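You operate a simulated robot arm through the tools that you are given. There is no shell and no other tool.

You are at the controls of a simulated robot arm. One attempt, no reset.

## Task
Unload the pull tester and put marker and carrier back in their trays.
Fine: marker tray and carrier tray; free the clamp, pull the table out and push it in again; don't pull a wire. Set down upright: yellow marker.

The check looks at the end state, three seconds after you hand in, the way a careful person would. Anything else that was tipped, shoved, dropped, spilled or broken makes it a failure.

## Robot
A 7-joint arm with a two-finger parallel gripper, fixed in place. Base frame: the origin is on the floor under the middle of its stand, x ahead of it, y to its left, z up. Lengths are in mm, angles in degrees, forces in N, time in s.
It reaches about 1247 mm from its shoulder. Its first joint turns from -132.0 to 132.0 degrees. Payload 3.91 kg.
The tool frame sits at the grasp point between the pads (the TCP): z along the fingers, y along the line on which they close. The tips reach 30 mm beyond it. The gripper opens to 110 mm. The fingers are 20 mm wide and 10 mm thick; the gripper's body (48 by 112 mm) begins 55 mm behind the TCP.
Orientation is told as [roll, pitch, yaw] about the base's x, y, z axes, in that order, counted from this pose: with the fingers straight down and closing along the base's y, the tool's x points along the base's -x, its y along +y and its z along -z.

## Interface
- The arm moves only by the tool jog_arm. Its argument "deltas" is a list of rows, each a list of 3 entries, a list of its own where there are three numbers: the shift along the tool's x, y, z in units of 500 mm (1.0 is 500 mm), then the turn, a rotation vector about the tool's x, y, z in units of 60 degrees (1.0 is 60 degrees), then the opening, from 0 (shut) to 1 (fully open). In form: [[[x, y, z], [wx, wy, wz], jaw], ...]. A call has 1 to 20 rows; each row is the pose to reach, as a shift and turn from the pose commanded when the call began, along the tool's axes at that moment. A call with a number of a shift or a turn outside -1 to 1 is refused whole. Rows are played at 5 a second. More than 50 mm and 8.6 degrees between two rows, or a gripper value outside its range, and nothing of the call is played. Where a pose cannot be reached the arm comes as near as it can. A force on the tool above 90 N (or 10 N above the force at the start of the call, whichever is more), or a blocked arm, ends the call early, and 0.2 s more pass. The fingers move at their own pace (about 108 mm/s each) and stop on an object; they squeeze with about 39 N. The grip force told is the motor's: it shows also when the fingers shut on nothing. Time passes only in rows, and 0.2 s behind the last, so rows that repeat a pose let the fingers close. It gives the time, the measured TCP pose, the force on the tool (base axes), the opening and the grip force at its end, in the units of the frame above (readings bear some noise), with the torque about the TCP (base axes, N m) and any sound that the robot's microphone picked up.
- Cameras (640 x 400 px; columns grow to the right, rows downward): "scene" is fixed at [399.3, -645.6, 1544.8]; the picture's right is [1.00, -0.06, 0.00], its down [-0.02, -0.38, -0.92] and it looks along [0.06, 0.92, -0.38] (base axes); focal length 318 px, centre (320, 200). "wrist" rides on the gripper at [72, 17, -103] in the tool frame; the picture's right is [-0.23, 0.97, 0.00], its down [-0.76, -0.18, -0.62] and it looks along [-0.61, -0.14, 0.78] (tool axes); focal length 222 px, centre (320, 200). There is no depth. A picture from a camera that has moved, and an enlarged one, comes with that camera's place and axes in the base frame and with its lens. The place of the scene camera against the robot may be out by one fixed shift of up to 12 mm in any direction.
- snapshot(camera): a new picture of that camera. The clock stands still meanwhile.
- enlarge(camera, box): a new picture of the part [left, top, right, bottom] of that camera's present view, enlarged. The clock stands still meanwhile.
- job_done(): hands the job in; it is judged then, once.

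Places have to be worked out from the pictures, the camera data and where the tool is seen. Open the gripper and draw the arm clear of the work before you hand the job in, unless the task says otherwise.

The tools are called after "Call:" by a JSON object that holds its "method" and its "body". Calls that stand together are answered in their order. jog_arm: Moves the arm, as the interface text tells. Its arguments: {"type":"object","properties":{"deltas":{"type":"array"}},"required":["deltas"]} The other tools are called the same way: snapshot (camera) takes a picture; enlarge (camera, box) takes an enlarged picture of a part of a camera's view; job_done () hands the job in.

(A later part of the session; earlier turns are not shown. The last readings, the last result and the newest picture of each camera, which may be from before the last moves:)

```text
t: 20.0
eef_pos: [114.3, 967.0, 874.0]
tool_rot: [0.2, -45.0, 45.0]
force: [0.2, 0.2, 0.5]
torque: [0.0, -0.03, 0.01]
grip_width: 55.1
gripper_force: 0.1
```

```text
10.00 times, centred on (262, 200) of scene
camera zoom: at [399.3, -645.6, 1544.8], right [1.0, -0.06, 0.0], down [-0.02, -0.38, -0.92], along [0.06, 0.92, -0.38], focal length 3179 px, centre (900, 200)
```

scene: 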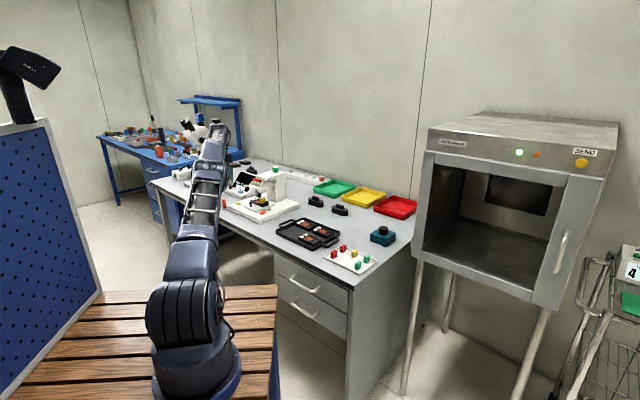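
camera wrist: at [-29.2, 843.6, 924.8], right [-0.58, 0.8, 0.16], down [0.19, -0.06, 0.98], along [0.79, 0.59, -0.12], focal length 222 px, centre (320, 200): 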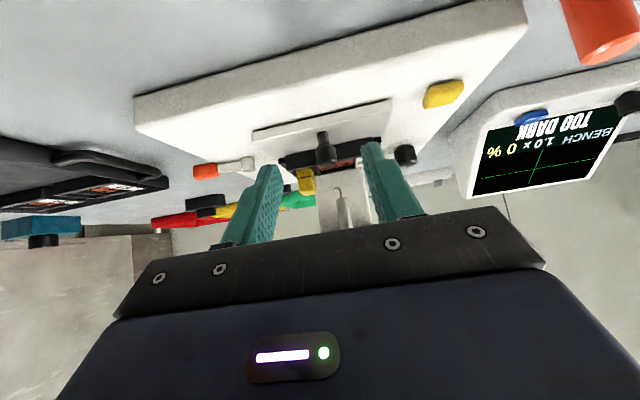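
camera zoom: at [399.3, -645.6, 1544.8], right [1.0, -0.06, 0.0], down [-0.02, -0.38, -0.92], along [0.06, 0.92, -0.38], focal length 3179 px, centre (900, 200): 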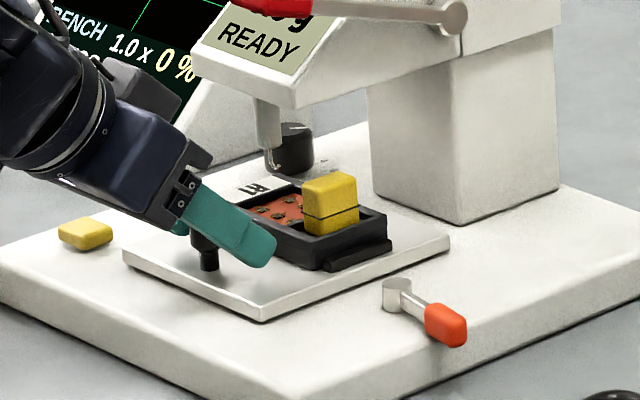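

The knob is between the fingers, about 2 mm right of centre. I'll centre it, lower 2 mm and close on it.

Call:
{"method": "jog_arm", "body": {"deltas": [[[0.0028, -0.004, 0.0028], [0, 0, 0], 0.5], [[0.0028, -0.004, 0.0028], [0, 0, 0], 0.3], [[0.0028, -0.004, 0.0028], [0, 0, 0], 0.1], [[0.0028, -0.004, 0.0028], [0, 0, 0], 0.1]]}}

Call:
{"method": "enlarge", "body": {"camera": "wrist", "box": [210, 80, 434, 220]}}

```text
t: 21.0
eef_pos: [116.3, 965.2, 871.9]
tool_rot: [0.0, -45.0, 45.0]
force: [1.3, -5.1, 0.9]
torque: [-0.04, -0.02, -0.03]
grip_width: 18.7
gripper_force: 45.2
```

```text
2.86 times, centred on (322, 150) of wrist
camera zoom: at [15.4, 889.6, 892.7], right [-0.57, 0.8, 0.16], down [0.19, -0.06, 0.98], along [0.79, 0.59, -0.12], focal length 635 px, centre (314, 343)
```

zoom: 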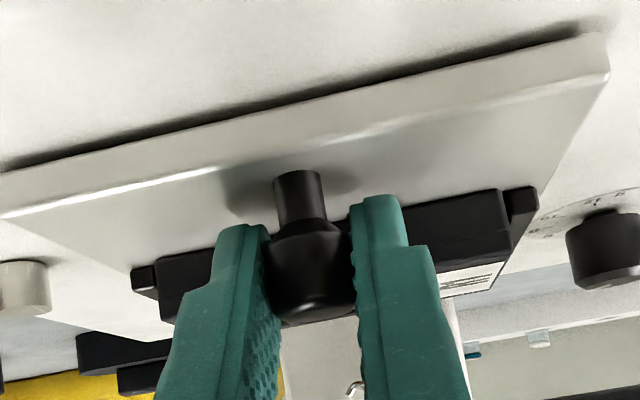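

The knob is gripped (18.7 mm). I'll pull the table straight toward the operator, 40 mm first, checking the force.

Call:
{"method": "jog_arm", "body": {"deltas": [[[0.0071, 0, -0.0071], [0, 0, 0], 0.1], [[0.0141, 0, -0.0141], [0, 0, 0], 0.1], [[0.0212, 0, -0.0212], [0, 0, 0], 0.1], [[0.0283, 0, -0.0283], [0, 0, 0], 0.1], [[0.0354, 0, -0.0354], [0, 0, 0], 0.1], [[0.0424, 0, -0.0424], [0, 0, 0], 0.1], [[0.0495, 0, -0.0495], [0, 0, 0], 0.1], [[0.0566, 0, -0.0566], [0, 0, 0], 0.1]]}}

Call:
{"method": "enlarge", "body": {"camera": "wrist", "box": [210, 80, 434, 220]}}

Call:
{"method": "enlarge", "body": {"camera": "scene", "box": [218, 170, 298, 220]}}

```text
t: 22.8
eef_pos: [87.9, 935.5, 871.9]
tool_rot: [0.1, -44.9, 45.1]
force: [-0.5, 0.5, -9.1]
torque: [-0.34, 0.36, -0.04]
grip_width: 18.5
gripper_force: 45.2
```

```text
2.86 times, centred on (322, 150) of wrist
camera zoom: at [-13.0, 861.0, 892.8], right [-0.58, 0.8, 0.16], down [0.2, -0.06, 0.98], along [0.79, 0.59, -0.12], focal length 635 px, centre (314, 343)
```

zoom: 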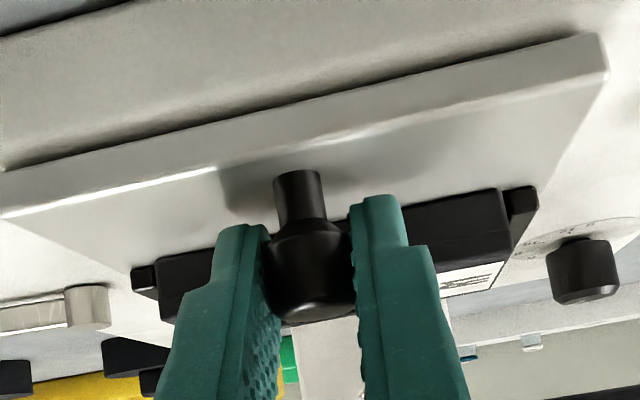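

```text
8.00 times, centred on (258, 195) of scene
camera zoom: at [399.3, -645.6, 1544.8], right [1.0, -0.06, 0.0], down [-0.02, -0.38, -0.92], along [0.06, 0.92, -0.38], focal length 2543 px, centre (816, 240)
```

zoom: 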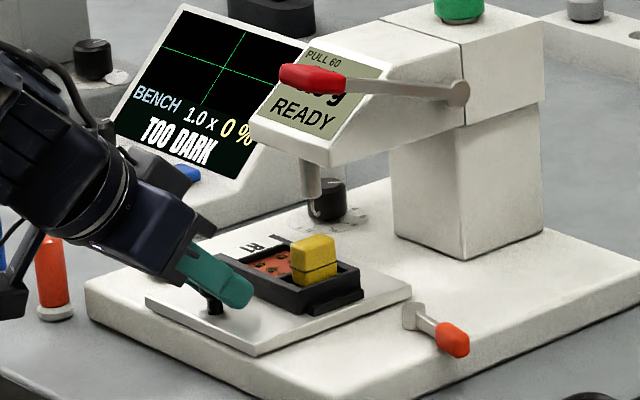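

The table slides freely (40 mm out so far). I'll continue in 20 mm stages, watching for the end stop.

Call:
{"method": "jog_arm", "body": {"deltas": [[[0.0057, 0, -0.0057], [0, 0, 0], 0.1], [[0.0113, 0, -0.0113], [0, 0, 0], 0.1], [[0.017, 0, -0.017], [0, 0, 0], 0.1], [[0.0226, 0, -0.0226], [0, 0, 0], 0.1], [[0.0283, 0, -0.0283], [0, 0, 0], 0.1]]}}

```text
t: 24.0
eef_pos: [73.7, 922.7, 872.1]
tool_rot: [0.0, -45.1, 45.0]
force: [-5.2, 5.3, -11.7]
torque: [0.05, 0.08, 0.08]
grip_width: 18.6
gripper_force: 44.8
```

Now about 60 mm out with low force. Continuing.

Call:
{"method": "jog_arm", "body": {"deltas": [[[0.0057, 0, -0.0057], [0, 0, 0], 0.1], [[0.0113, 0, -0.0113], [0, 0, 0], 0.1], [[0.017, 0, -0.017], [0, 0, 0], 0.1], [[0.0226, 0, -0.0226], [0, 0, 0], 0.1], [[0.0283, 0, -0.0283], [0, 0, 0], 0.1]]}}

Call:
{"method": "enlarge", "body": {"camera": "scene", "box": [218, 170, 298, 220]}}

```text
t: 25.2
eef_pos: [59.3, 907.5, 872.1]
tool_rot: [0.2, -45.1, 44.9]
force: [-2.0, 3.9, -6.3]
torque: [-0.19, 0.32, 0.02]
grip_width: 18.3
gripper_force: 44.9
```

```text
8.00 times, centred on (258, 195) of scene
camera zoom: at [399.3, -645.6, 1544.8], right [1.0, -0.06, 0.0], down [-0.02, -0.38, -0.92], along [0.06, 0.92, -0.38], focal length 2543 px, centre (816, 240)
```

zoom: 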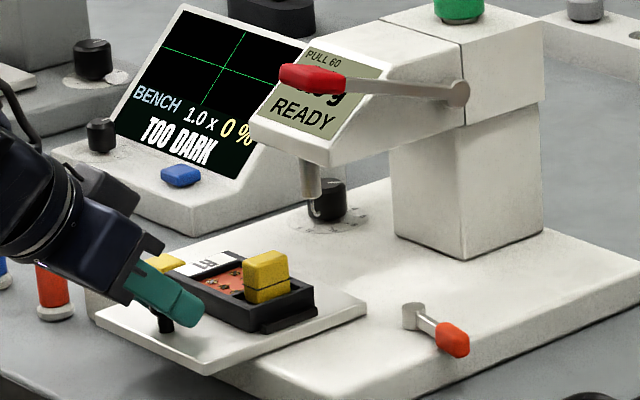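

81 mm out, still free. More clearance from the head will make the carrier pick safer, so I'll continue carefully and look for the end stop.

Call:
{"method": "jog_arm", "body": {"deltas": [[[0.0042, 0, -0.0042], [0, 0, 0], 0.1], [[0.0085, 0, -0.0085], [0, 0, 0], 0.1], [[0.0127, 0, -0.0127], [0, 0, 0], 0.1], [[0.017, 0, -0.017], [0, 0, 0], 0.1], [[0.0212, 0, -0.0212], [0, 0, 0], 0.1], [[0.0255, 0, -0.0255], [0, 0, 0], 0.1]]}}

Call:
{"method": "enlarge", "body": {"camera": "scene", "box": [218, 170, 298, 220]}}

```text
t: 26.6
eef_pos: [46.6, 895.3, 872.5]
tool_rot: [0.0, -45.0, 45.0]
force: [0.2, 0.5, -10.6]
torque: [0.34, -0.37, 0.0]
grip_width: 18.7
gripper_force: 45.0
```

```text
8.00 times, centred on (258, 195) of scene
camera zoom: at [399.3, -645.6, 1544.8], right [1.0, -0.06, 0.0], down [-0.02, -0.38, -0.92], along [0.06, 0.92, -0.38], focal length 2543 px, centre (816, 240)
```

zoom: 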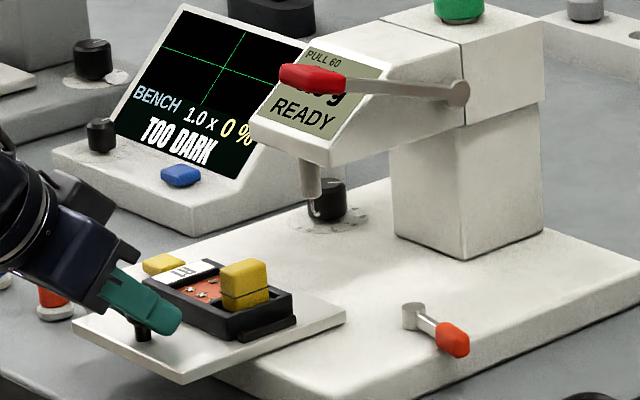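

99 mm out, no stop yet. I'll try a little further in finer steps.

Call:
{"method": "jog_arm", "body": {"deltas": [[[0.0042, 0, -0.0042], [0, 0, 0], 0.1], [[0.0085, 0, -0.0085], [0, 0, 0], 0.1], [[0.0127, 0, -0.0127], [0, 0, 0], 0.1], [[0.017, 0, -0.017], [0, 0, 0], 0.1], [[0.0212, 0, -0.0212], [0, 0, 0], 0.1]]}}

Call:
{"method": "enlarge", "body": {"camera": "scene", "box": [218, 170, 298, 220]}}

Call:
{"method": "snapshot", "body": {"camera": "wrist"}}

```text
t: 27.8
eef_pos: [35.4, 883.9, 872.6]
tool_rot: [0.0, -45.0, 45.0]
force: [-4.2, 3.1, -14.3]
torque: [-0.15, 0.27, 0.02]
grip_width: 18.4
gripper_force: 44.9
```

```text
8.00 times, centred on (258, 195) of scene
camera zoom: at [399.3, -645.6, 1544.8], right [1.0, -0.06, 0.0], down [-0.02, -0.38, -0.92], along [0.06, 0.92, -0.38], focal length 2543 px, centre (816, 240)
```

zoom: 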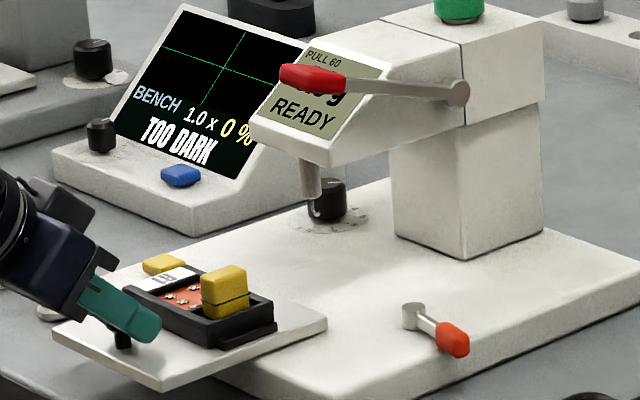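

```text
taken
camera wrist: at [-64.7, 809.2, 893.0], right [-0.58, 0.8, 0.16], down [0.2, -0.06, 0.98], along [0.79, 0.6, -0.12], focal length 222 px, centre (320, 200)
```

wrist: 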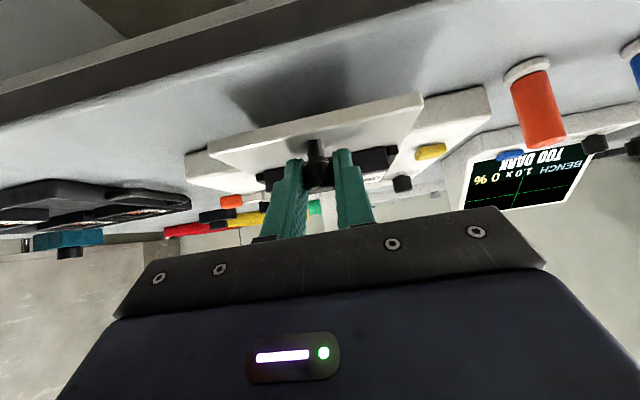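

115 mm out, with 14 N of vertical load on the tool. Before letting go I need to know the table is held by its guide and won't tip. I'll lower my grip by 1.5 mm and see whether the load changes: a large change means it's guided, no change means I'm carrying it.

Call:
{"method": "jog_arm", "body": {"deltas": [[[0.0011, 0, 0.0011], [0, 0, 0], 0.1], [[0.0021, 0, 0.0021], [0, 0, 0], 0.1], [[0.0021, 0, 0.0021], [0, 0, 0], 0.1]]}}

```text
t: 28.6
eef_pos: [36.2, 884.6, 871.8]
tool_rot: [0.2, -45.1, 44.9]
force: [-1.7, 1.6, 1.5]
torque: [-0.06, 0.11, 0.0]
grip_width: 18.5
gripper_force: 44.8
```

The load dropped to near zero, so the guide carries the table itself. I'll pull on a bit further toward its stop for more clearance.

Call:
{"method": "jog_arm", "body": {"deltas": [[[0.0042, 0, -0.0042], [0, 0, 0], 0.1], [[0.0085, 0, -0.0085], [0, 0, 0], 0.1], [[0.0127, 0, -0.0127], [0, 0, 0], 0.1], [[0.017, 0, -0.017], [0, 0, 0], 0.1]]}}

Call:
{"method": "enlarge", "body": {"camera": "scene", "box": [218, 170, 298, 220]}}

```text
t: 29.6
eef_pos: [28.9, 877.1, 870.9]
tool_rot: [0.1, -45.1, 44.9]
force: [5.0, 39.8, 7.4]
torque: [0.65, -0.15, 0.11]
grip_width: 18.9
gripper_force: 44.8
```

```text
8.00 times, centred on (258, 195) of scene
camera zoom: at [399.3, -645.6, 1544.8], right [1.0, -0.06, 0.0], down [-0.02, -0.38, -0.92], along [0.06, 0.92, -0.38], focal length 2543 px, centre (816, 240)
```

zoom: 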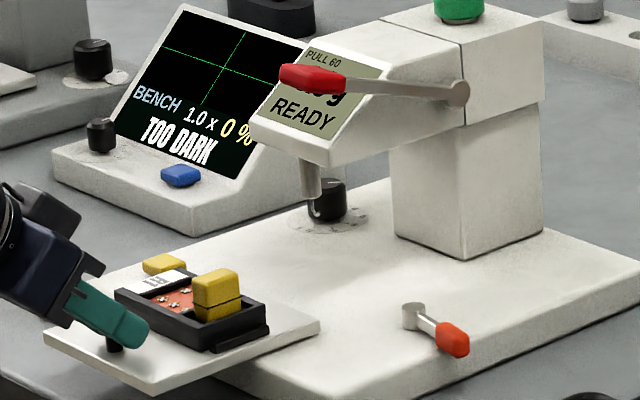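

The force jumped to 40 N: that's the end stop, about 120 mm out. I'll relax 3 mm, open the gripper, back off the knob, then rise and return to vertical to look at the carrier.

Call:
{"method": "jog_arm", "body": {"deltas": [[[-0.0042, 0, 0.0042], [0, 0, 0], 0.1], [[-0.0042, 0, 0.0042], [0, 0, 0], 0.5], [[-0.0042, 0, 0.0042], [0, 0, 0], 0.5], [[0.0566, 0, -0.0566], [0, 0, 0], 0.5], [[0.0495, 0, -0.12], [0, 0, 0], 0.5], [[-0.007, 0, -0.177], [0, 0, 0], 0.5], [[-0.025, 0, -0.19], [0, 0.125, 0], 0.5], [[-0.045, 0, -0.2], [0, 0.25, 0], 0.5], [[-0.065, 0, -0.21], [0, 0.375, 0], 0.5], [[-0.085, 0, -0.22], [0, 0.5, 0], 0.5], [[-0.1, 0, -0.235], [0, 0.625, 0], 0.5], [[-0.12, 0, -0.2475], [0, 0.75, 0], 0.5], [[-0.12, 0, -0.2475], [0, 0.75, 0], 0.5]]}}

Call:
{"method": "snapshot", "body": {"camera": "wrist"}}

Call:
{"method": "enlarge", "body": {"camera": "scene", "box": [218, 170, 298, 220]}}

```text
t: 32.4
eef_pos: [-3.7, 842.9, 1001.4]
tool_rot: [0.1, 0.1, 45.0]
force: [0.7, 0.3, 0.1]
torque: [0.0, 0.03, -0.04]
grip_width: 55.0
gripper_force: 0.0
```

```text
taken
camera wrist: at [-67.1, 804.9, 1102.3], right [-0.53, 0.85, 0.0], down [0.66, 0.41, 0.62], along [0.53, 0.33, -0.78], focal length 222 px, centre (320, 200)
```

wrist: 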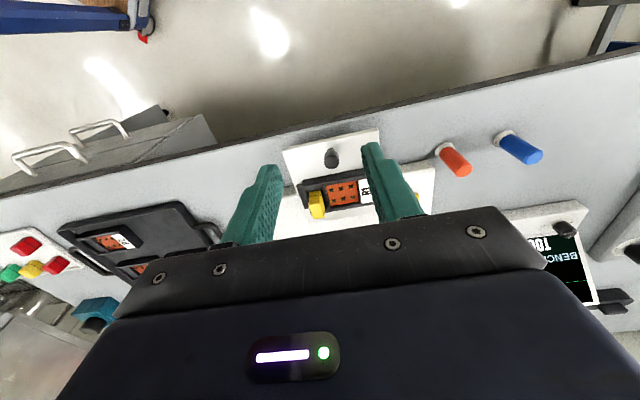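

```text
8.00 times, centred on (258, 195) of scene
camera zoom: at [399.3, -645.6, 1544.8], right [1.0, -0.06, 0.0], down [-0.02, -0.38, -0.92], along [0.06, 0.92, -0.38], focal length 2543 px, centre (816, 240)
```

zoom: 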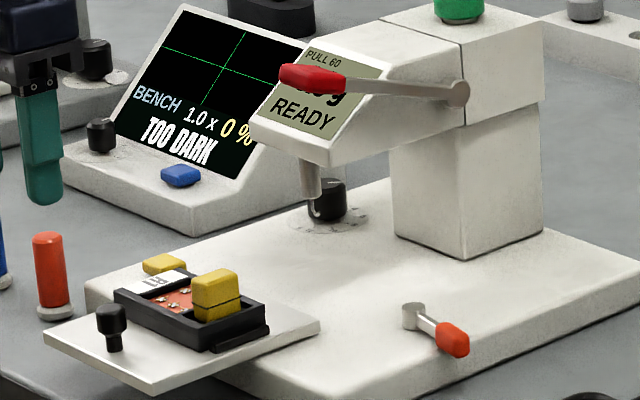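

The table stays out and level. I'll enlarge on the carrier and marker, and on the trays, to measure them.

Call:
{"method": "enlarge", "body": {"camera": "wrist", "box": [274, 130, 386, 200]}}

Call:
{"method": "enlarge", "body": {"camera": "wrist", "box": [0, 190, 224, 330]}}

Call:
{"method": "enlarge", "body": {"camera": "scene", "box": [226, 200, 258, 220]}}

```text
5.71 times, centred on (330, 165) of wrist
camera zoom: at [-67.1, 804.9, 1102.3], right [-0.53, 0.85, 0.0], down [0.66, 0.41, 0.62], along [0.53, 0.33, -0.78], focal length 1269 px, centre (263, 400)
```

zoom: 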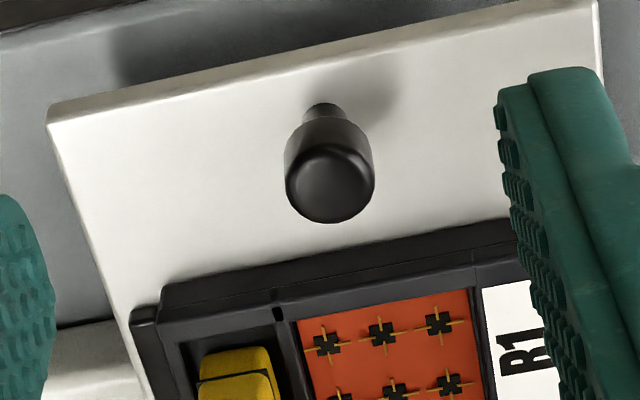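

```text
2.86 times, centred on (112, 260) of wrist
camera zoom: at [-67.1, 804.9, 1102.3], right [-0.53, 0.85, 0.0], down [0.66, 0.41, 0.62], along [0.53, 0.33, -0.78], focal length 635 px, centre (914, 29)
```

zoom: 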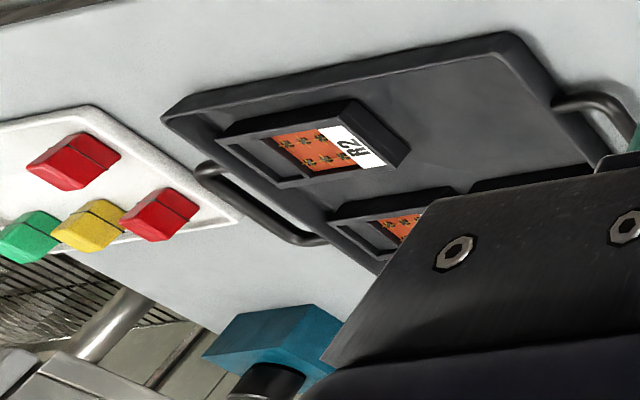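

```text
16.00 times, centred on (242, 210) of scene
camera zoom: at [399.3, -645.6, 1544.8], right [1.0, -0.06, 0.0], down [-0.02, -0.38, -0.92], along [0.06, 0.92, -0.38], focal length 5087 px, centre (1568, 40)
```

zoom: 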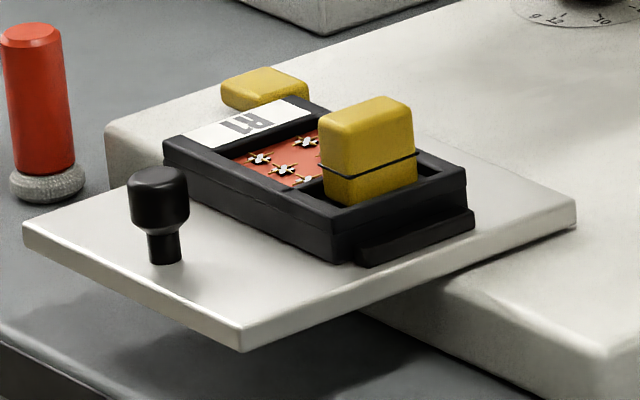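

I'll open the fingers fully and go closer above the table for a detailed look at the carrier and marker.

Call:
{"method": "jog_arm", "body": {"deltas": [[[-0.044, 0, 0.055], [0, 0, 0], 1], [[-0.088, 0, 0.11], [0, 0, 0], 1], [[-0.132, 0, 0.164], [0, 0, 0], 1], [[-0.132, 0, 0.164], [0, 0, 0], 1]]}}

Call:
{"method": "snapshot", "body": {"camera": "wrist"}}

Call:
{"method": "enlarge", "body": {"camera": "wrist", "box": [260, 130, 404, 220]}}

```text
t: 33.4
eef_pos: [44.0, 890.0, 919.0]
tool_rot: [0.0, 0.0, 44.9]
force: [-0.7, 0.0, 0.0]
torque: [0.0, 0.01, 0.0]
grip_width: 110.2
gripper_force: 0.0
```

```text
taken
camera wrist: at [-19.7, 851.8, 1020.4], right [-0.53, 0.85, 0.0], down [0.66, 0.41, 0.62], along [0.53, 0.33, -0.78], focal length 222 px, centre (320, 200)
```

wrist: 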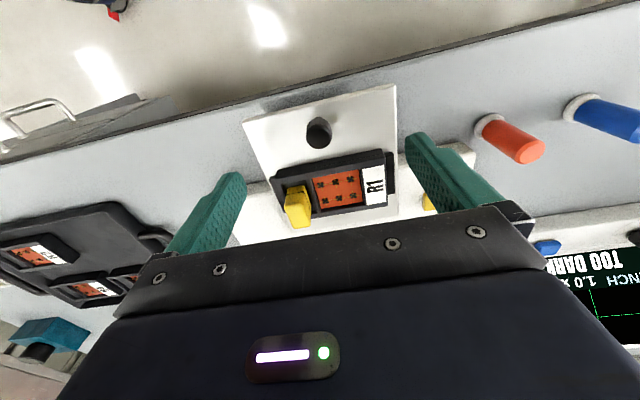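

```text
4.44 times, centred on (332, 175) of wrist
camera zoom: at [-19.7, 851.8, 1020.4], right [-0.53, 0.85, 0.0], down [0.66, 0.41, 0.62], along [0.53, 0.33, -0.78], focal length 987 px, centre (267, 311)
```

zoom: 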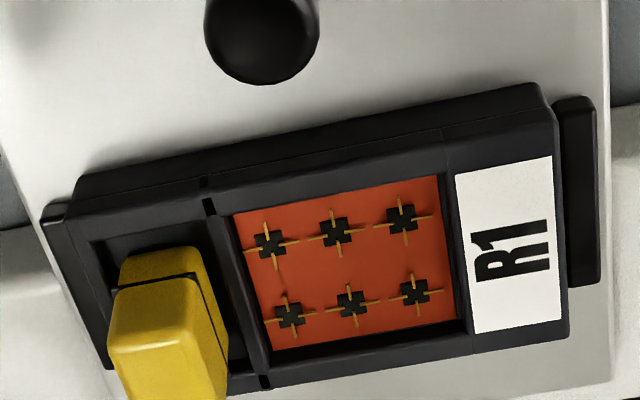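

Measurements from this view:
- Carrier: about 94×51×18 mm, top at z≈858, centred at bench (-601, 710)
- Marker: about 16 mm wide, top at z≈877, at e1≈-566

I'll view the whole marker and the neighbouring areas.

Call:
{"method": "enlarge", "body": {"camera": "wrist", "box": [270, 170, 334, 210]}}

Call:
{"method": "enlarge", "body": {"camera": "wrist", "box": [270, 195, 334, 235]}}

```text
10.00 times, centred on (302, 190) of wrist
camera zoom: at [-19.7, 851.8, 1020.4], right [-0.53, 0.85, 0.0], down [0.66, 0.41, 0.62], along [0.53, 0.33, -0.78], focal length 2221 px, centre (500, 300)
```

zoom: 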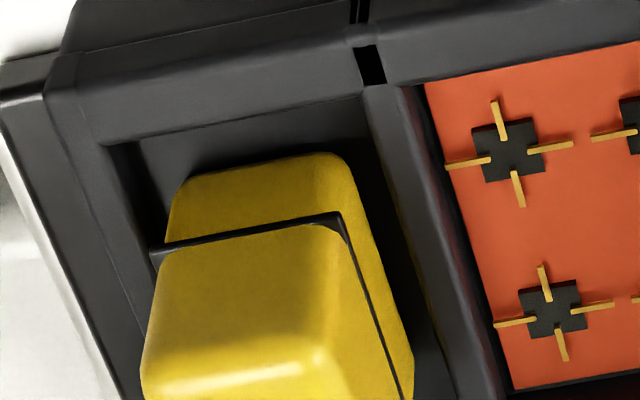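

```text
10.00 times, centred on (302, 215) of wrist
camera zoom: at [-19.7, 851.8, 1020.4], right [-0.53, 0.85, 0.0], down [0.66, 0.41, 0.62], along [0.53, 0.33, -0.78], focal length 2221 px, centre (500, 50)
```

zoom: 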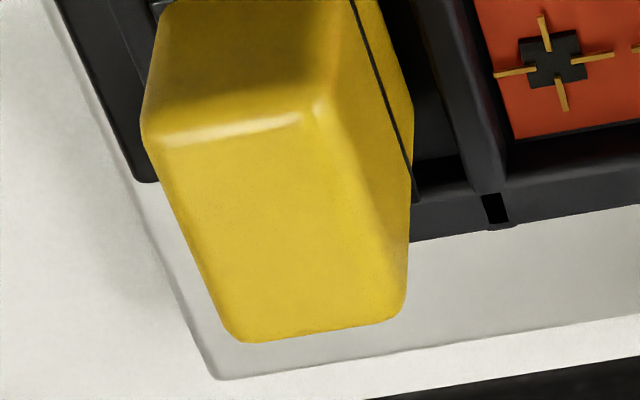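

Marker top is about 16×26 mm, centred at bench (-566, 715) with its top near z=877. I'll tilt the fingers 20° forward to keep clear of the red lever and move above the marker with the jaws at about 33 mm.

Call:
{"method": "jog_arm", "body": {"deltas": [[[-0.01, -0.016, -0.052], [0, -0.085, 0], 0.5], [[-0.03, -0.032, -0.052], [0, -0.17, 0], 0.3], [[-0.06, -0.048, -0.052], [0, -0.25, 0], 0.3], [[-0.0912, -0.064, -0.052], [0, -0.3333, 0], 0.3], [[-0.0912, -0.064, -0.052], [0, -0.3333, 0], 0.3]]}}

Call:
{"method": "snapshot", "body": {"camera": "wrist"}}

Call:
{"method": "enlarge", "body": {"camera": "wrist", "box": [256, 120, 384, 200]}}

Call:
{"method": "enlarge", "body": {"camera": "scene", "box": [218, 170, 298, 220]}}

```text
t: 34.6
eef_pos: [97.9, 899.8, 944.7]
tool_rot: [0.1, -20.1, 44.9]
force: [-0.3, 0.4, -0.4]
torque: [-0.04, 0.01, 0.03]
grip_width: 33.1
gripper_force: 0.1
```

```text
taken
camera wrist: at [12.3, 839.3, 1015.3], right [-0.54, 0.84, 0.08], down [0.48, 0.23, 0.85], along [0.69, 0.49, -0.53], focal length 222 px, centre (320, 200)
```

wrist: 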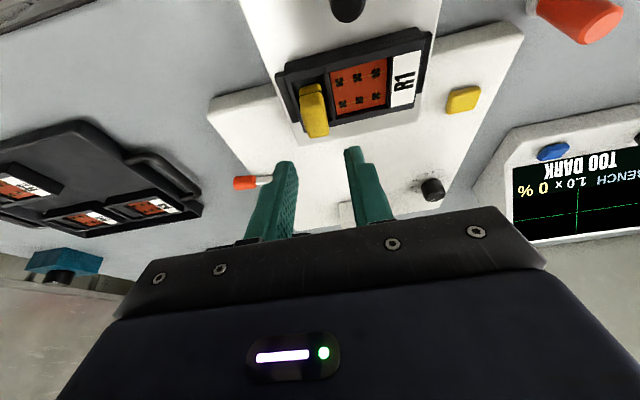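

```text
5.00 times, centred on (320, 160) of wrist
camera zoom: at [12.3, 839.3, 1015.3], right [-0.54, 0.84, 0.08], down [0.48, 0.23, 0.85], along [0.69, 0.49, -0.53], focal length 1111 px, centre (320, 400)
```

zoom: 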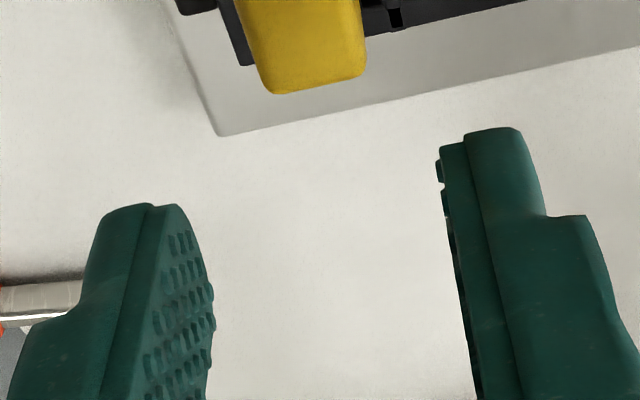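

```text
8.00 times, centred on (258, 195) of scene
camera zoom: at [399.3, -645.6, 1544.8], right [1.0, -0.06, 0.0], down [-0.02, -0.38, -0.92], along [0.06, 0.92, -0.38], focal length 2543 px, centre (816, 240)
```

zoom: 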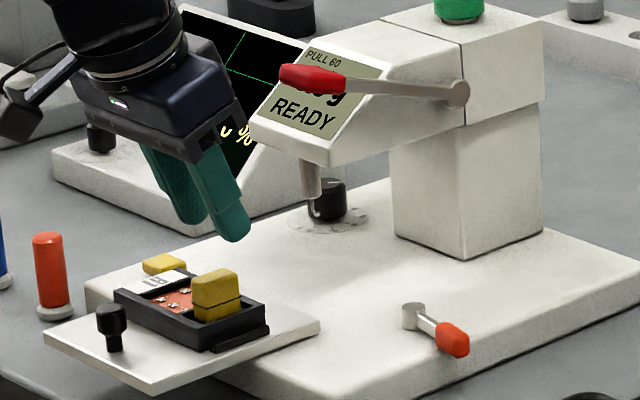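

TCP is centred over the marker at e1≈-567. I'll descend to about z=893, just above the carrier rim, with the marker between the fingers.

Call:
{"method": "jog_arm", "body": {"deltas": [[[0.009, 0, 0.025], [0, 0, 0], 0.3], [[0.018, 0, 0.05], [0, 0, 0], 0.3], [[0.027, 0, 0.075], [0, 0, 0], 0.3], [[0.0352, 0, 0.0968], [0, 0, 0], 0.3], [[0.0352, 0, 0.0968], [0, 0, 0], 0.3]]}}

Call:
{"method": "enlarge", "body": {"camera": "wrist", "box": [256, 120, 384, 200]}}

Call:
{"method": "enlarge", "body": {"camera": "scene", "box": [222, 190, 270, 220]}}

```text
t: 35.8
eef_pos: [97.6, 898.8, 893.4]
tool_rot: [0.0, -20.0, 45.0]
force: [-0.1, 0.4, -0.2]
torque: [-0.03, 0.0, 0.01]
grip_width: 32.8
gripper_force: 0.3
```

```text
5.00 times, centred on (320, 160) of wrist
camera zoom: at [11.6, 839.7, 964.1], right [-0.54, 0.84, 0.08], down [0.48, 0.23, 0.85], along [0.69, 0.49, -0.53], focal length 1111 px, centre (320, 400)
```

zoom: 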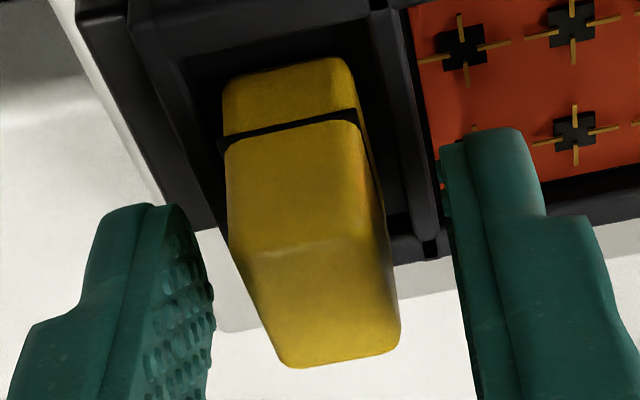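

```text
13.33 times, centred on (246, 205) of scene
camera zoom: at [399.3, -645.6, 1544.8], right [1.0, -0.06, 0.0], down [-0.02, -0.38, -0.92], along [0.06, 0.92, -0.38], focal length 4239 px, centre (1307, 133)
```

zoom: 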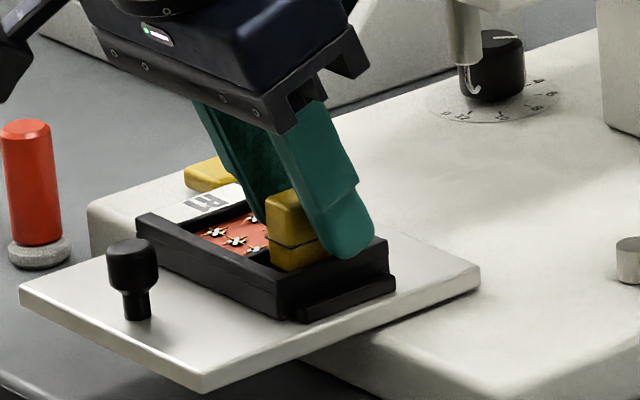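

The marker is between the fingers, with tips about 3 mm above the carrier rim. I'll close gently on it.

Call:
{"method": "jog_arm", "body": {"deltas": [[[0, 0, 0], [0, 0, 0], 0.2], [[0, 0, 0], [0, 0, 0], 0.1], [[0, 0, 0], [0, 0, 0], 0.08], [[0, 0, 0], [0, 0, 0], 0.08]]}}

Call:
{"method": "enlarge", "body": {"camera": "wrist", "box": [256, 120, 384, 200]}}

Call:
{"method": "enlarge", "body": {"camera": "scene", "box": [222, 190, 270, 220]}}

```text
t: 36.8
eef_pos: [97.6, 900.3, 894.1]
tool_rot: [0.1, -20.0, 45.0]
force: [0.5, -0.4, 0.3]
torque: [0.02, 0.03, -0.03]
grip_width: 14.9
gripper_force: 39.1
```

```text
5.00 times, centred on (320, 160) of wrist
camera zoom: at [11.6, 839.7, 964.2], right [-0.54, 0.84, 0.08], down [0.48, 0.23, 0.85], along [0.69, 0.49, -0.53], focal length 1111 px, centre (320, 400)
```

zoom: 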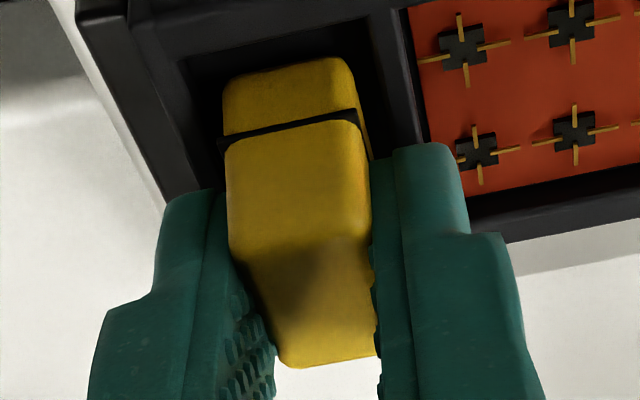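

```text
13.33 times, centred on (246, 205) of scene
camera zoom: at [399.3, -645.6, 1544.8], right [1.0, -0.06, 0.0], down [-0.02, -0.38, -0.92], along [0.06, 0.92, -0.38], focal length 4239 px, centre (1307, 133)
```

zoom: 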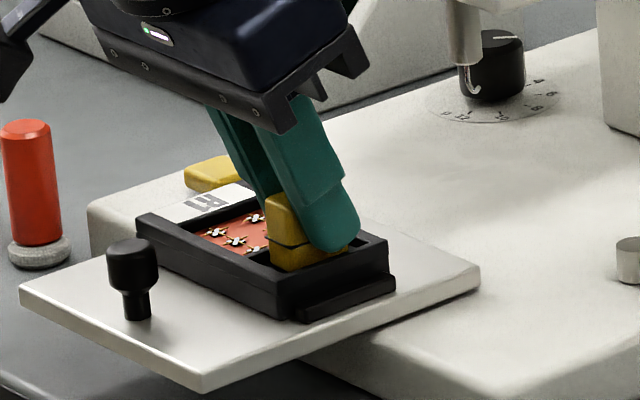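

The grip is firm (14.9 mm, 39 N) and the marker hasn't shifted. I'll lift straight up 70 mm.

Call:
{"method": "jog_arm", "body": {"deltas": [[[-0.0034, 0, -0.0094], [0, 0, 0], 0.08], [[-0.0103, 0, -0.0282], [0, 0, 0], 0.08], [[-0.0205, 0, -0.0564], [0, 0, 0], 0.08], [[-0.0342, 0, -0.094], [0, 0, 0], 0.08], [[-0.0479, 0, -0.1316], [0, 0, 0], 0.08]]}}

Call:
{"method": "snapshot", "body": {"camera": "wrist"}}

Call:
{"method": "enlarge", "body": {"camera": "scene", "box": [218, 175, 282, 215]}}

```text
t: 38.0
eef_pos: [96.6, 899.0, 962.3]
tool_rot: [0.0, -20.0, 44.9]
force: [-0.7, -0.1, -0.5]
torque: [-0.01, -0.01, -0.02]
grip_width: 15.0
gripper_force: 38.7
```

```text
taken
camera wrist: at [11.9, 839.5, 1034.6], right [-0.54, 0.84, 0.08], down [0.48, 0.23, 0.85], along [0.69, 0.49, -0.53], focal length 222 px, centre (320, 200)
```

wrist: 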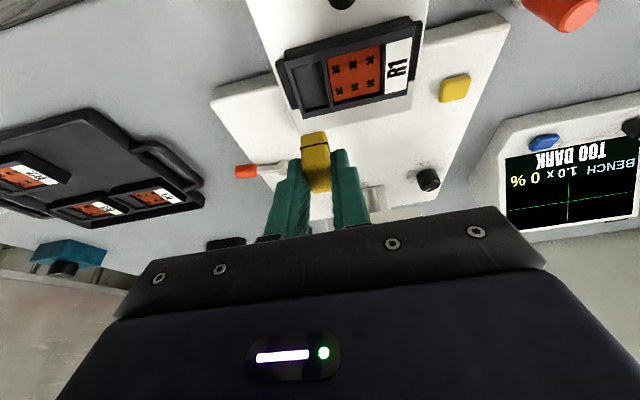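

```text
10.00 times, centred on (250, 195) of scene
camera zoom: at [399.3, -645.6, 1544.8], right [1.0, -0.06, 0.0], down [-0.02, -0.38, -0.92], along [0.06, 0.92, -0.38], focal length 3179 px, centre (1020, 250)
```

zoom: 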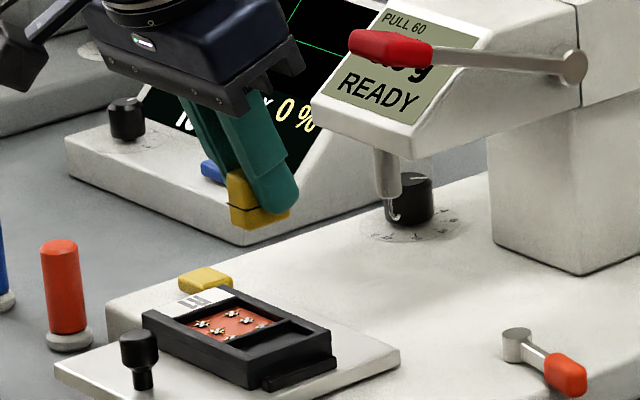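

The marker is cleanly out and the carrier stayed put. I'll check how far the marker hangs below the TCP, then head to the marker tray.

Call:
{"method": "enlarge", "body": {"camera": "wrist", "box": [272, 115, 368, 175]}}

Call:
{"method": "enlarge", "body": {"camera": "scene", "box": [318, 235, 382, 275]}}

```text
6.67 times, centred on (320, 145) of wrist
camera zoom: at [11.9, 839.5, 1034.6], right [-0.54, 0.84, 0.08], down [0.48, 0.23, 0.85], along [0.69, 0.49, -0.53], focal length 1481 px, centre (320, 567)
```

zoom: 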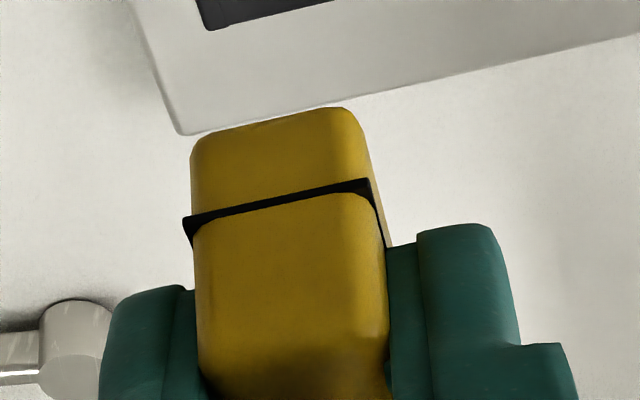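

```text
10.00 times, centred on (350, 255) of scene
camera zoom: at [399.3, -645.6, 1544.8], right [1.0, -0.06, 0.0], down [-0.02, -0.38, -0.92], along [0.06, 0.92, -0.38], focal length 3179 px, centre (20, -350)
```

zoom: 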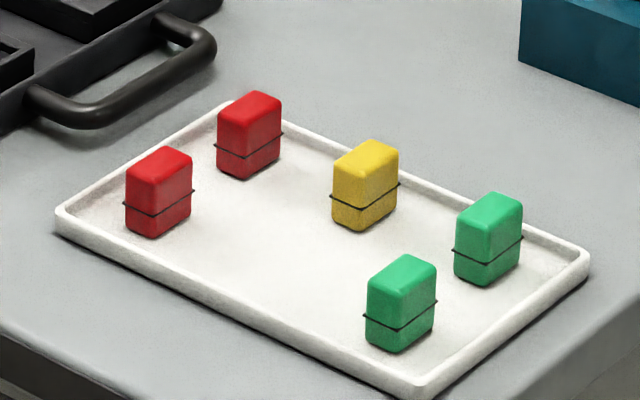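

The marker hangs about 40–47 mm below the TCP, so I'll find the tray floor by force. I'll carry it right toward the marker tray, where the empty yellow slot is at about bench (69, 741), keeping the orientation constant so it stays upright.

Call:
{"method": "jog_arm", "body": {"deltas": [[[0.024, 0, -0.0512], [0, 0, 0], 0.08], [[0.024, -0.08, -0.0512], [0, 0, 0], 0.08], [[0.024, -0.165, -0.0512], [0, 0, 0], 0.08], [[0.024, -0.25, -0.0512], [0, 0, 0], 0.08], [[0.024, -0.335, -0.0512], [0, 0, 0], 0.08], [[0.024, -0.42, -0.0512], [0, 0, 0], 0.08], [[0.024, -0.51, -0.0512], [0, 0, 0], 0.08], [[0.024, -0.6, -0.0512], [0, 0, 0], 0.08]]}}

Call:
{"method": "jog_arm", "body": {"deltas": [[[0, -0.085, 0], [0, 0, 0], 0.08], [[0, -0.17, 0], [0, 0, 0], 0.08], [[0, -0.255, 0], [0, 0, 0], 0.08], [[0, -0.34, 0], [0, 0, 0], 0.08], [[0, -0.425, 0], [0, 0, 0], 0.08], [[0, -0.51, 0], [0, 0, 0], 0.08], [[0, -0.595, 0], [0, 0, 0], 0.08], [[0, -0.67, 0], [0, 0, 0], 0.08], [[0, -0.67, 0], [0, 0, 0], 0.08]]}}

Call:
{"method": "snapshot", "body": {"camera": "wrist"}}

Call:
{"method": "snapshot", "body": {"camera": "scene"}}

```text
t: 39.8
eef_pos: [297.0, 673.8, 983.5]
tool_rot: [0.0, -20.0, 45.1]
force: [-0.7, 0.4, -0.3]
torque: [-0.02, -0.06, 0.02]
grip_width: 15.2
gripper_force: 39.1
```

```text
t: 41.8
eef_pos: [532.9, 436.7, 983.1]
tool_rot: [0.1, -20.1, 45.0]
force: [0.3, 0.2, -0.7]
torque: [-0.01, 0.0, -0.01]
grip_width: 15.0
gripper_force: 39.2
```

```text
taken
camera wrist: at [446.5, 376.8, 1054.1], right [-0.54, 0.84, 0.08], down [0.48, 0.23, 0.85], along [0.69, 0.49, -0.53], focal length 222 px, centre (320, 200)
```

wrist: 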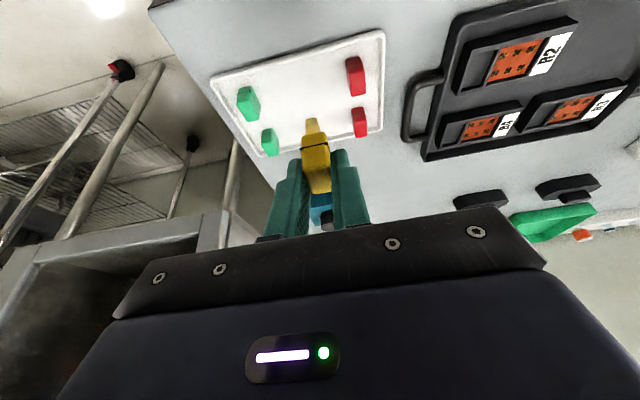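

```text
taken
```

scene: 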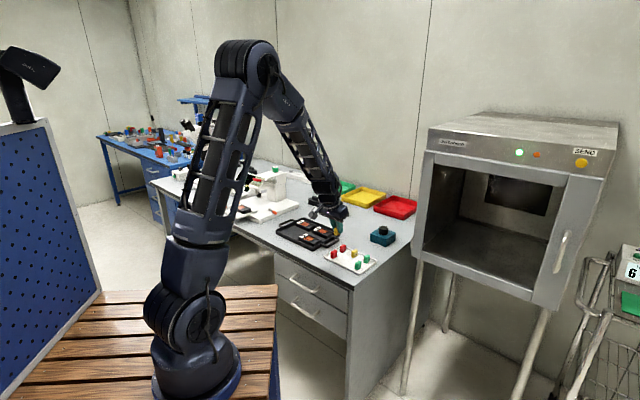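

The tray is in view with the marker still upright in the fingers. I'll enlarge to find the empty slot.

Call:
{"method": "enlarge", "body": {"camera": "wrist", "box": [200, 20, 408, 150]}}

Call:
{"method": "enlarge", "body": {"camera": "wrist", "box": [390, 0, 640, 156]}}

Call:
{"method": "enlarge", "body": {"camera": "scene", "box": [302, 190, 398, 280]}}

```text
3.08 times, centred on (304, 85) of wrist
camera zoom: at [446.5, 376.8, 1054.1], right [-0.54, 0.84, 0.08], down [0.48, 0.23, 0.85], along [0.69, 0.49, -0.53], focal length 684 px, centre (369, 554)
```

zoom: 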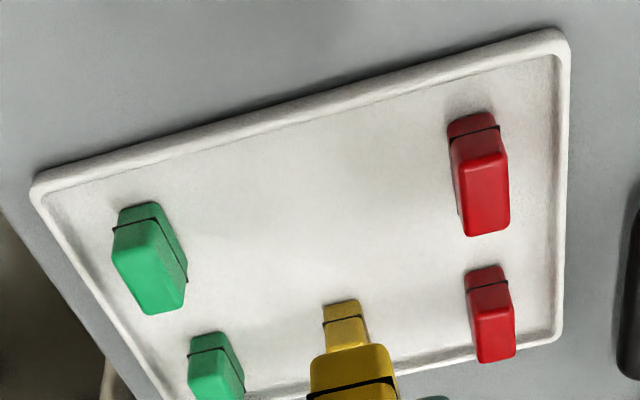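

```text
2.56 times, centred on (515, 78) of wrist
camera zoom: at [446.5, 376.8, 1054.1], right [-0.54, 0.84, 0.08], down [0.48, 0.23, 0.85], along [0.69, 0.49, -0.53], focal length 569 px, centre (-179, 512)
```

zoom: 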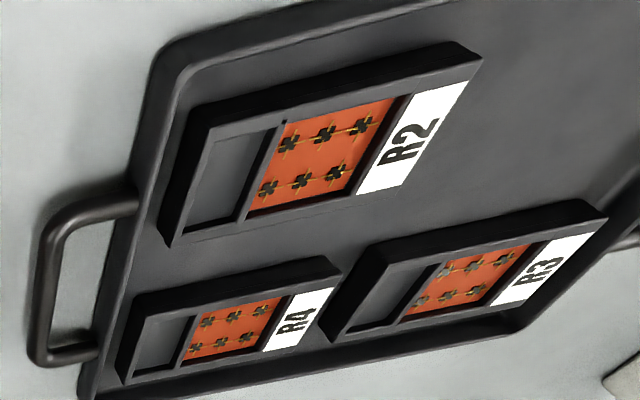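

```text
4.44 times, centred on (350, 235) of scene
camera zoom: at [399.3, -645.6, 1544.8], right [1.0, -0.06, 0.0], down [-0.02, -0.38, -0.92], along [0.06, 0.92, -0.38], focal length 1413 px, centre (187, 44)
```

zoom: 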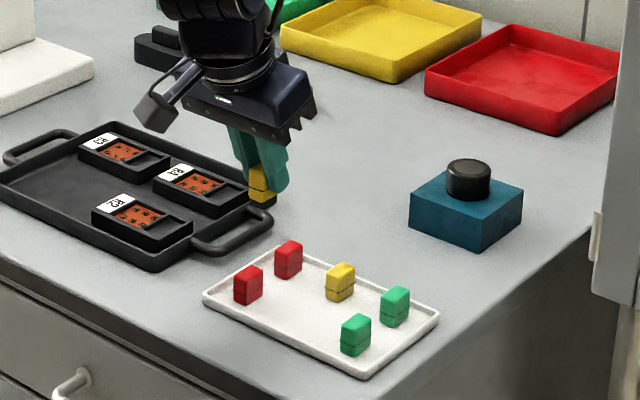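

The tray grid is clear: columns at e1≈22, 84 and 144, with front-row marker centres at e2≈722. The empty yellow slot is therefore at about (83.5, 722.5). I'll move over it and descend to z≈895.

Call:
{"method": "jog_arm", "body": {"deltas": [[[-0.0515, -0.031, 0.0187], [0, 0, 0], 0.08], [[-0.0314, -0.031, 0.0739], [0, 0, 0], 0.08], [[-0.0113, -0.031, 0.129], [0, 0, 0], 0.08], [[0.0088, -0.031, 0.184], [0, 0, 0], 0.08], [[0.0088, -0.031, 0.184], [0, 0, 0], 0.08]]}}

Call:
{"method": "snapshot", "body": {"camera": "wrist"}}

Call:
{"method": "enlarge", "body": {"camera": "wrist", "box": [216, 70, 424, 200]}}

Call:
{"method": "enlarge", "body": {"camera": "scene", "box": [310, 230, 390, 280]}}

```text
t: 43.0
eef_pos: [559.4, 444.4, 893.7]
tool_rot: [0.1, -20.0, 45.0]
force: [-0.3, -0.3, -0.5]
torque: [-0.02, 0.02, 0.03]
grip_width: 15.1
gripper_force: 39.3
```

```text
taken
camera wrist: at [475.0, 384.8, 965.0], right [-0.54, 0.84, 0.08], down [0.48, 0.23, 0.85], along [0.69, 0.49, -0.53], focal length 222 px, centre (320, 200)
```

wrist: 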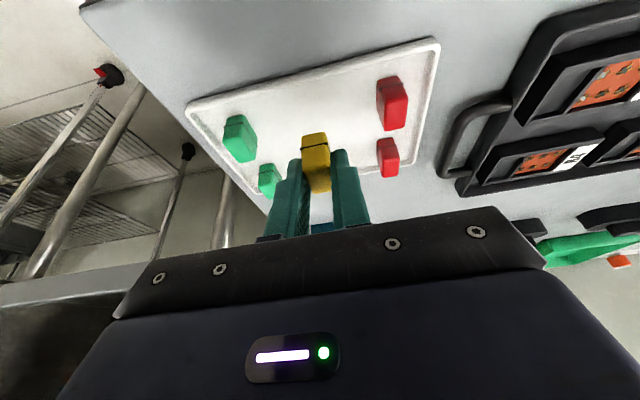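

```text
3.08 times, centred on (320, 135) of wrist
camera zoom: at [475.0, 384.8, 965.0], right [-0.54, 0.84, 0.08], down [0.48, 0.23, 0.85], along [0.69, 0.49, -0.53], focal length 684 px, centre (320, 400)
```

zoom: 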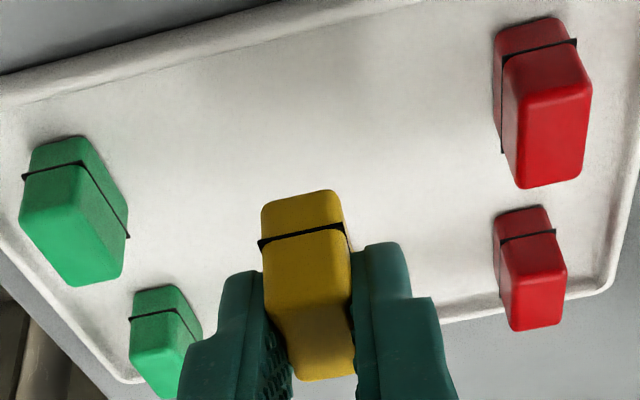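

```text
8.00 times, centred on (350, 255) of scene
camera zoom: at [399.3, -645.6, 1544.8], right [1.0, -0.06, 0.0], down [-0.02, -0.38, -0.92], along [0.06, 0.92, -0.38], focal length 2543 px, centre (80, -240)
```

zoom: 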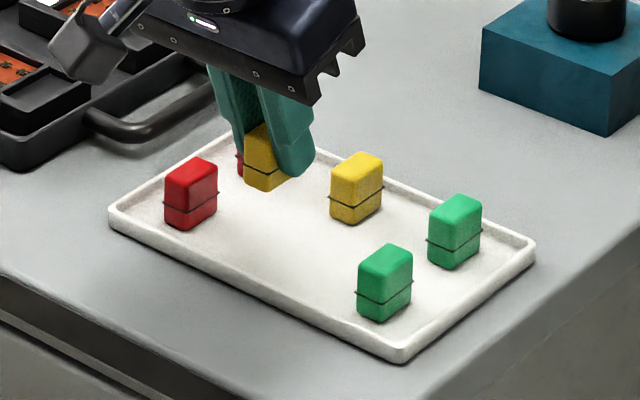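

Two views put the tray floor at z≈801, the marker bottom about 41 mm below the TCP, and the slot at (85, 729). I'll shift and go down to z≈858.

Call:
{"method": "jog_arm", "body": {"deltas": [[[-0.018, -0.0076, 0.0066], [0, 0, 0], 0.08], [[-0.006, -0.0076, 0.04], [0, 0, 0], 0.08], [[0.0064, -0.0076, 0.0743], [0, 0, 0], 0.08], [[0.0064, -0.0076, 0.0743], [0, 0, 0], 0.08]]}}

Call:
{"method": "enlarge", "body": {"camera": "wrist", "box": [216, 70, 424, 200]}}

Call:
{"method": "enlarge", "body": {"camera": "scene", "box": [318, 235, 382, 275]}}

```text
t: 44.0
eef_pos: [571.9, 450.2, 857.6]
tool_rot: [0.2, -20.0, 45.0]
force: [0.2, 0.1, 0.0]
torque: [0.01, 0.01, 0.0]
grip_width: 15.0
gripper_force: 38.6
```

```text
3.08 times, centred on (320, 135) of wrist
camera zoom: at [486.7, 389.5, 929.0], right [-0.54, 0.84, 0.08], down [0.48, 0.23, 0.85], along [0.69, 0.49, -0.53], focal length 684 px, centre (320, 400)
```

zoom: 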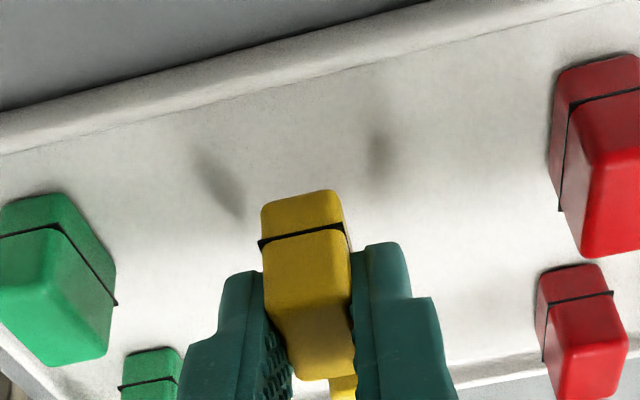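

```text
10.00 times, centred on (350, 255) of scene
camera zoom: at [399.3, -645.6, 1544.8], right [1.0, -0.06, 0.0], down [-0.02, -0.38, -0.92], along [0.06, 0.92, -0.38], focal length 3179 px, centre (20, -350)
```

zoom: 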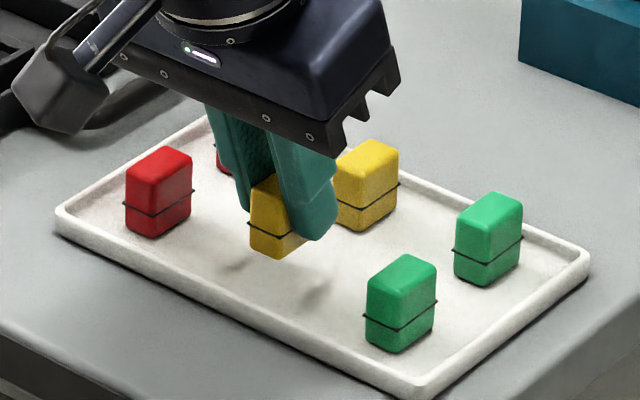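

The marker is over the front-middle spot, roughly 10–15 mm above the floor. I'll lower it in 2 mm steps and watch the vertical force.

Call:
{"method": "jog_arm", "body": {"deltas": [[[0.0014, 0, 0.0038], [0, 0, 0], 0.08], [[0.0027, 0, 0.0075], [0, 0, 0], 0.08], [[0.0041, 0, 0.0113], [0, 0, 0], 0.08], [[0.0055, 0, 0.015], [0, 0, 0], 0.08]]}}

Call:
{"method": "enlarge", "body": {"camera": "wrist", "box": [216, 70, 424, 200]}}

```text
t: 45.0
eef_pos: [571.4, 449.6, 851.6]
tool_rot: [0.1, -20.1, 45.0]
force: [0.3, -0.6, -0.8]
torque: [0.0, -0.04, 0.0]
grip_width: 14.8
gripper_force: 39.3
```

```text
3.08 times, centred on (320, 135) of wrist
camera zoom: at [486.1, 389.5, 922.4], right [-0.54, 0.84, 0.08], down [0.48, 0.23, 0.85], along [0.69, 0.49, -0.53], focal length 684 px, centre (320, 400)
```

zoom: 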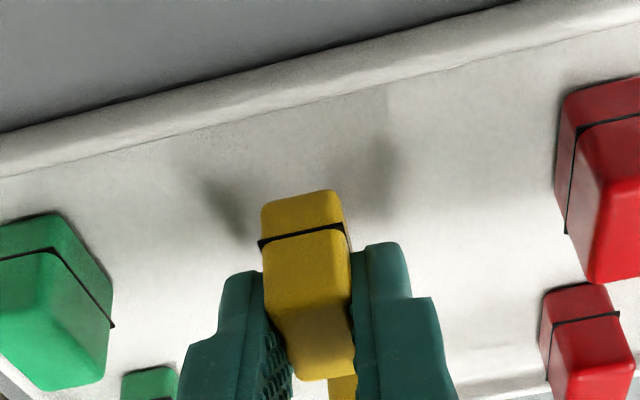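

No contact yet. Continuing down 4 mm more.

Call:
{"method": "jog_arm", "body": {"deltas": [[[0.0014, 0, 0.0038], [0, 0, 0], 0.08], [[0.0027, 0, 0.0075], [0, 0, 0], 0.08], [[0.0027, 0, 0.0075], [0, 0, 0], 0.08]]}}

Call:
{"method": "enlarge", "body": {"camera": "wrist", "box": [216, 70, 424, 200]}}

```text
t: 45.8
eef_pos: [572.0, 449.4, 846.0]
tool_rot: [0.1, -20.1, 45.0]
force: [0.1, -0.3, -0.3]
torque: [0.04, 0.01, -0.01]
grip_width: 15.3
gripper_force: 38.7
```

```text
3.08 times, centred on (320, 135) of wrist
camera zoom: at [486.5, 389.4, 918.3], right [-0.54, 0.84, 0.08], down [0.48, 0.23, 0.85], along [0.69, 0.49, -0.53], focal length 684 px, centre (320, 400)
```

zoom: 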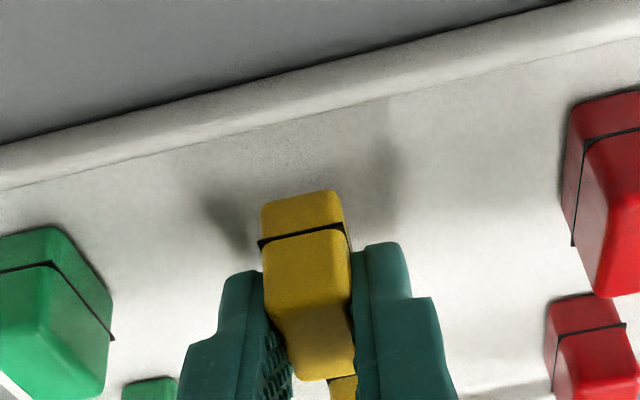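

Still free. Getting close: 1 mm steps now.

Call:
{"method": "jog_arm", "body": {"deltas": [[[0.0007, 0, 0.0019], [0, 0, 0], 0.08], [[0.0014, 0, 0.0038], [0, 0, 0], 0.08]]}}

Call:
{"method": "jog_arm", "body": {"deltas": [[[0.0007, 0, 0.0019], [0, 0, 0], 0.08]]}}

```text
t: 46.4
eef_pos: [572.9, 449.0, 844.3]
tool_rot: [0.0, -20.1, 45.0]
force: [-0.3, -0.3, 0.4]
torque: [-0.02, 0.01, -0.01]
grip_width: 15.0
gripper_force: 39.0
```

```text
t: 46.8
eef_pos: [572.3, 449.1, 843.5]
tool_rot: [0.2, -20.1, 45.0]
force: [-0.2, 0.2, 0.3]
torque: [0.03, 0.01, -0.02]
grip_width: 15.2
gripper_force: 39.2
```

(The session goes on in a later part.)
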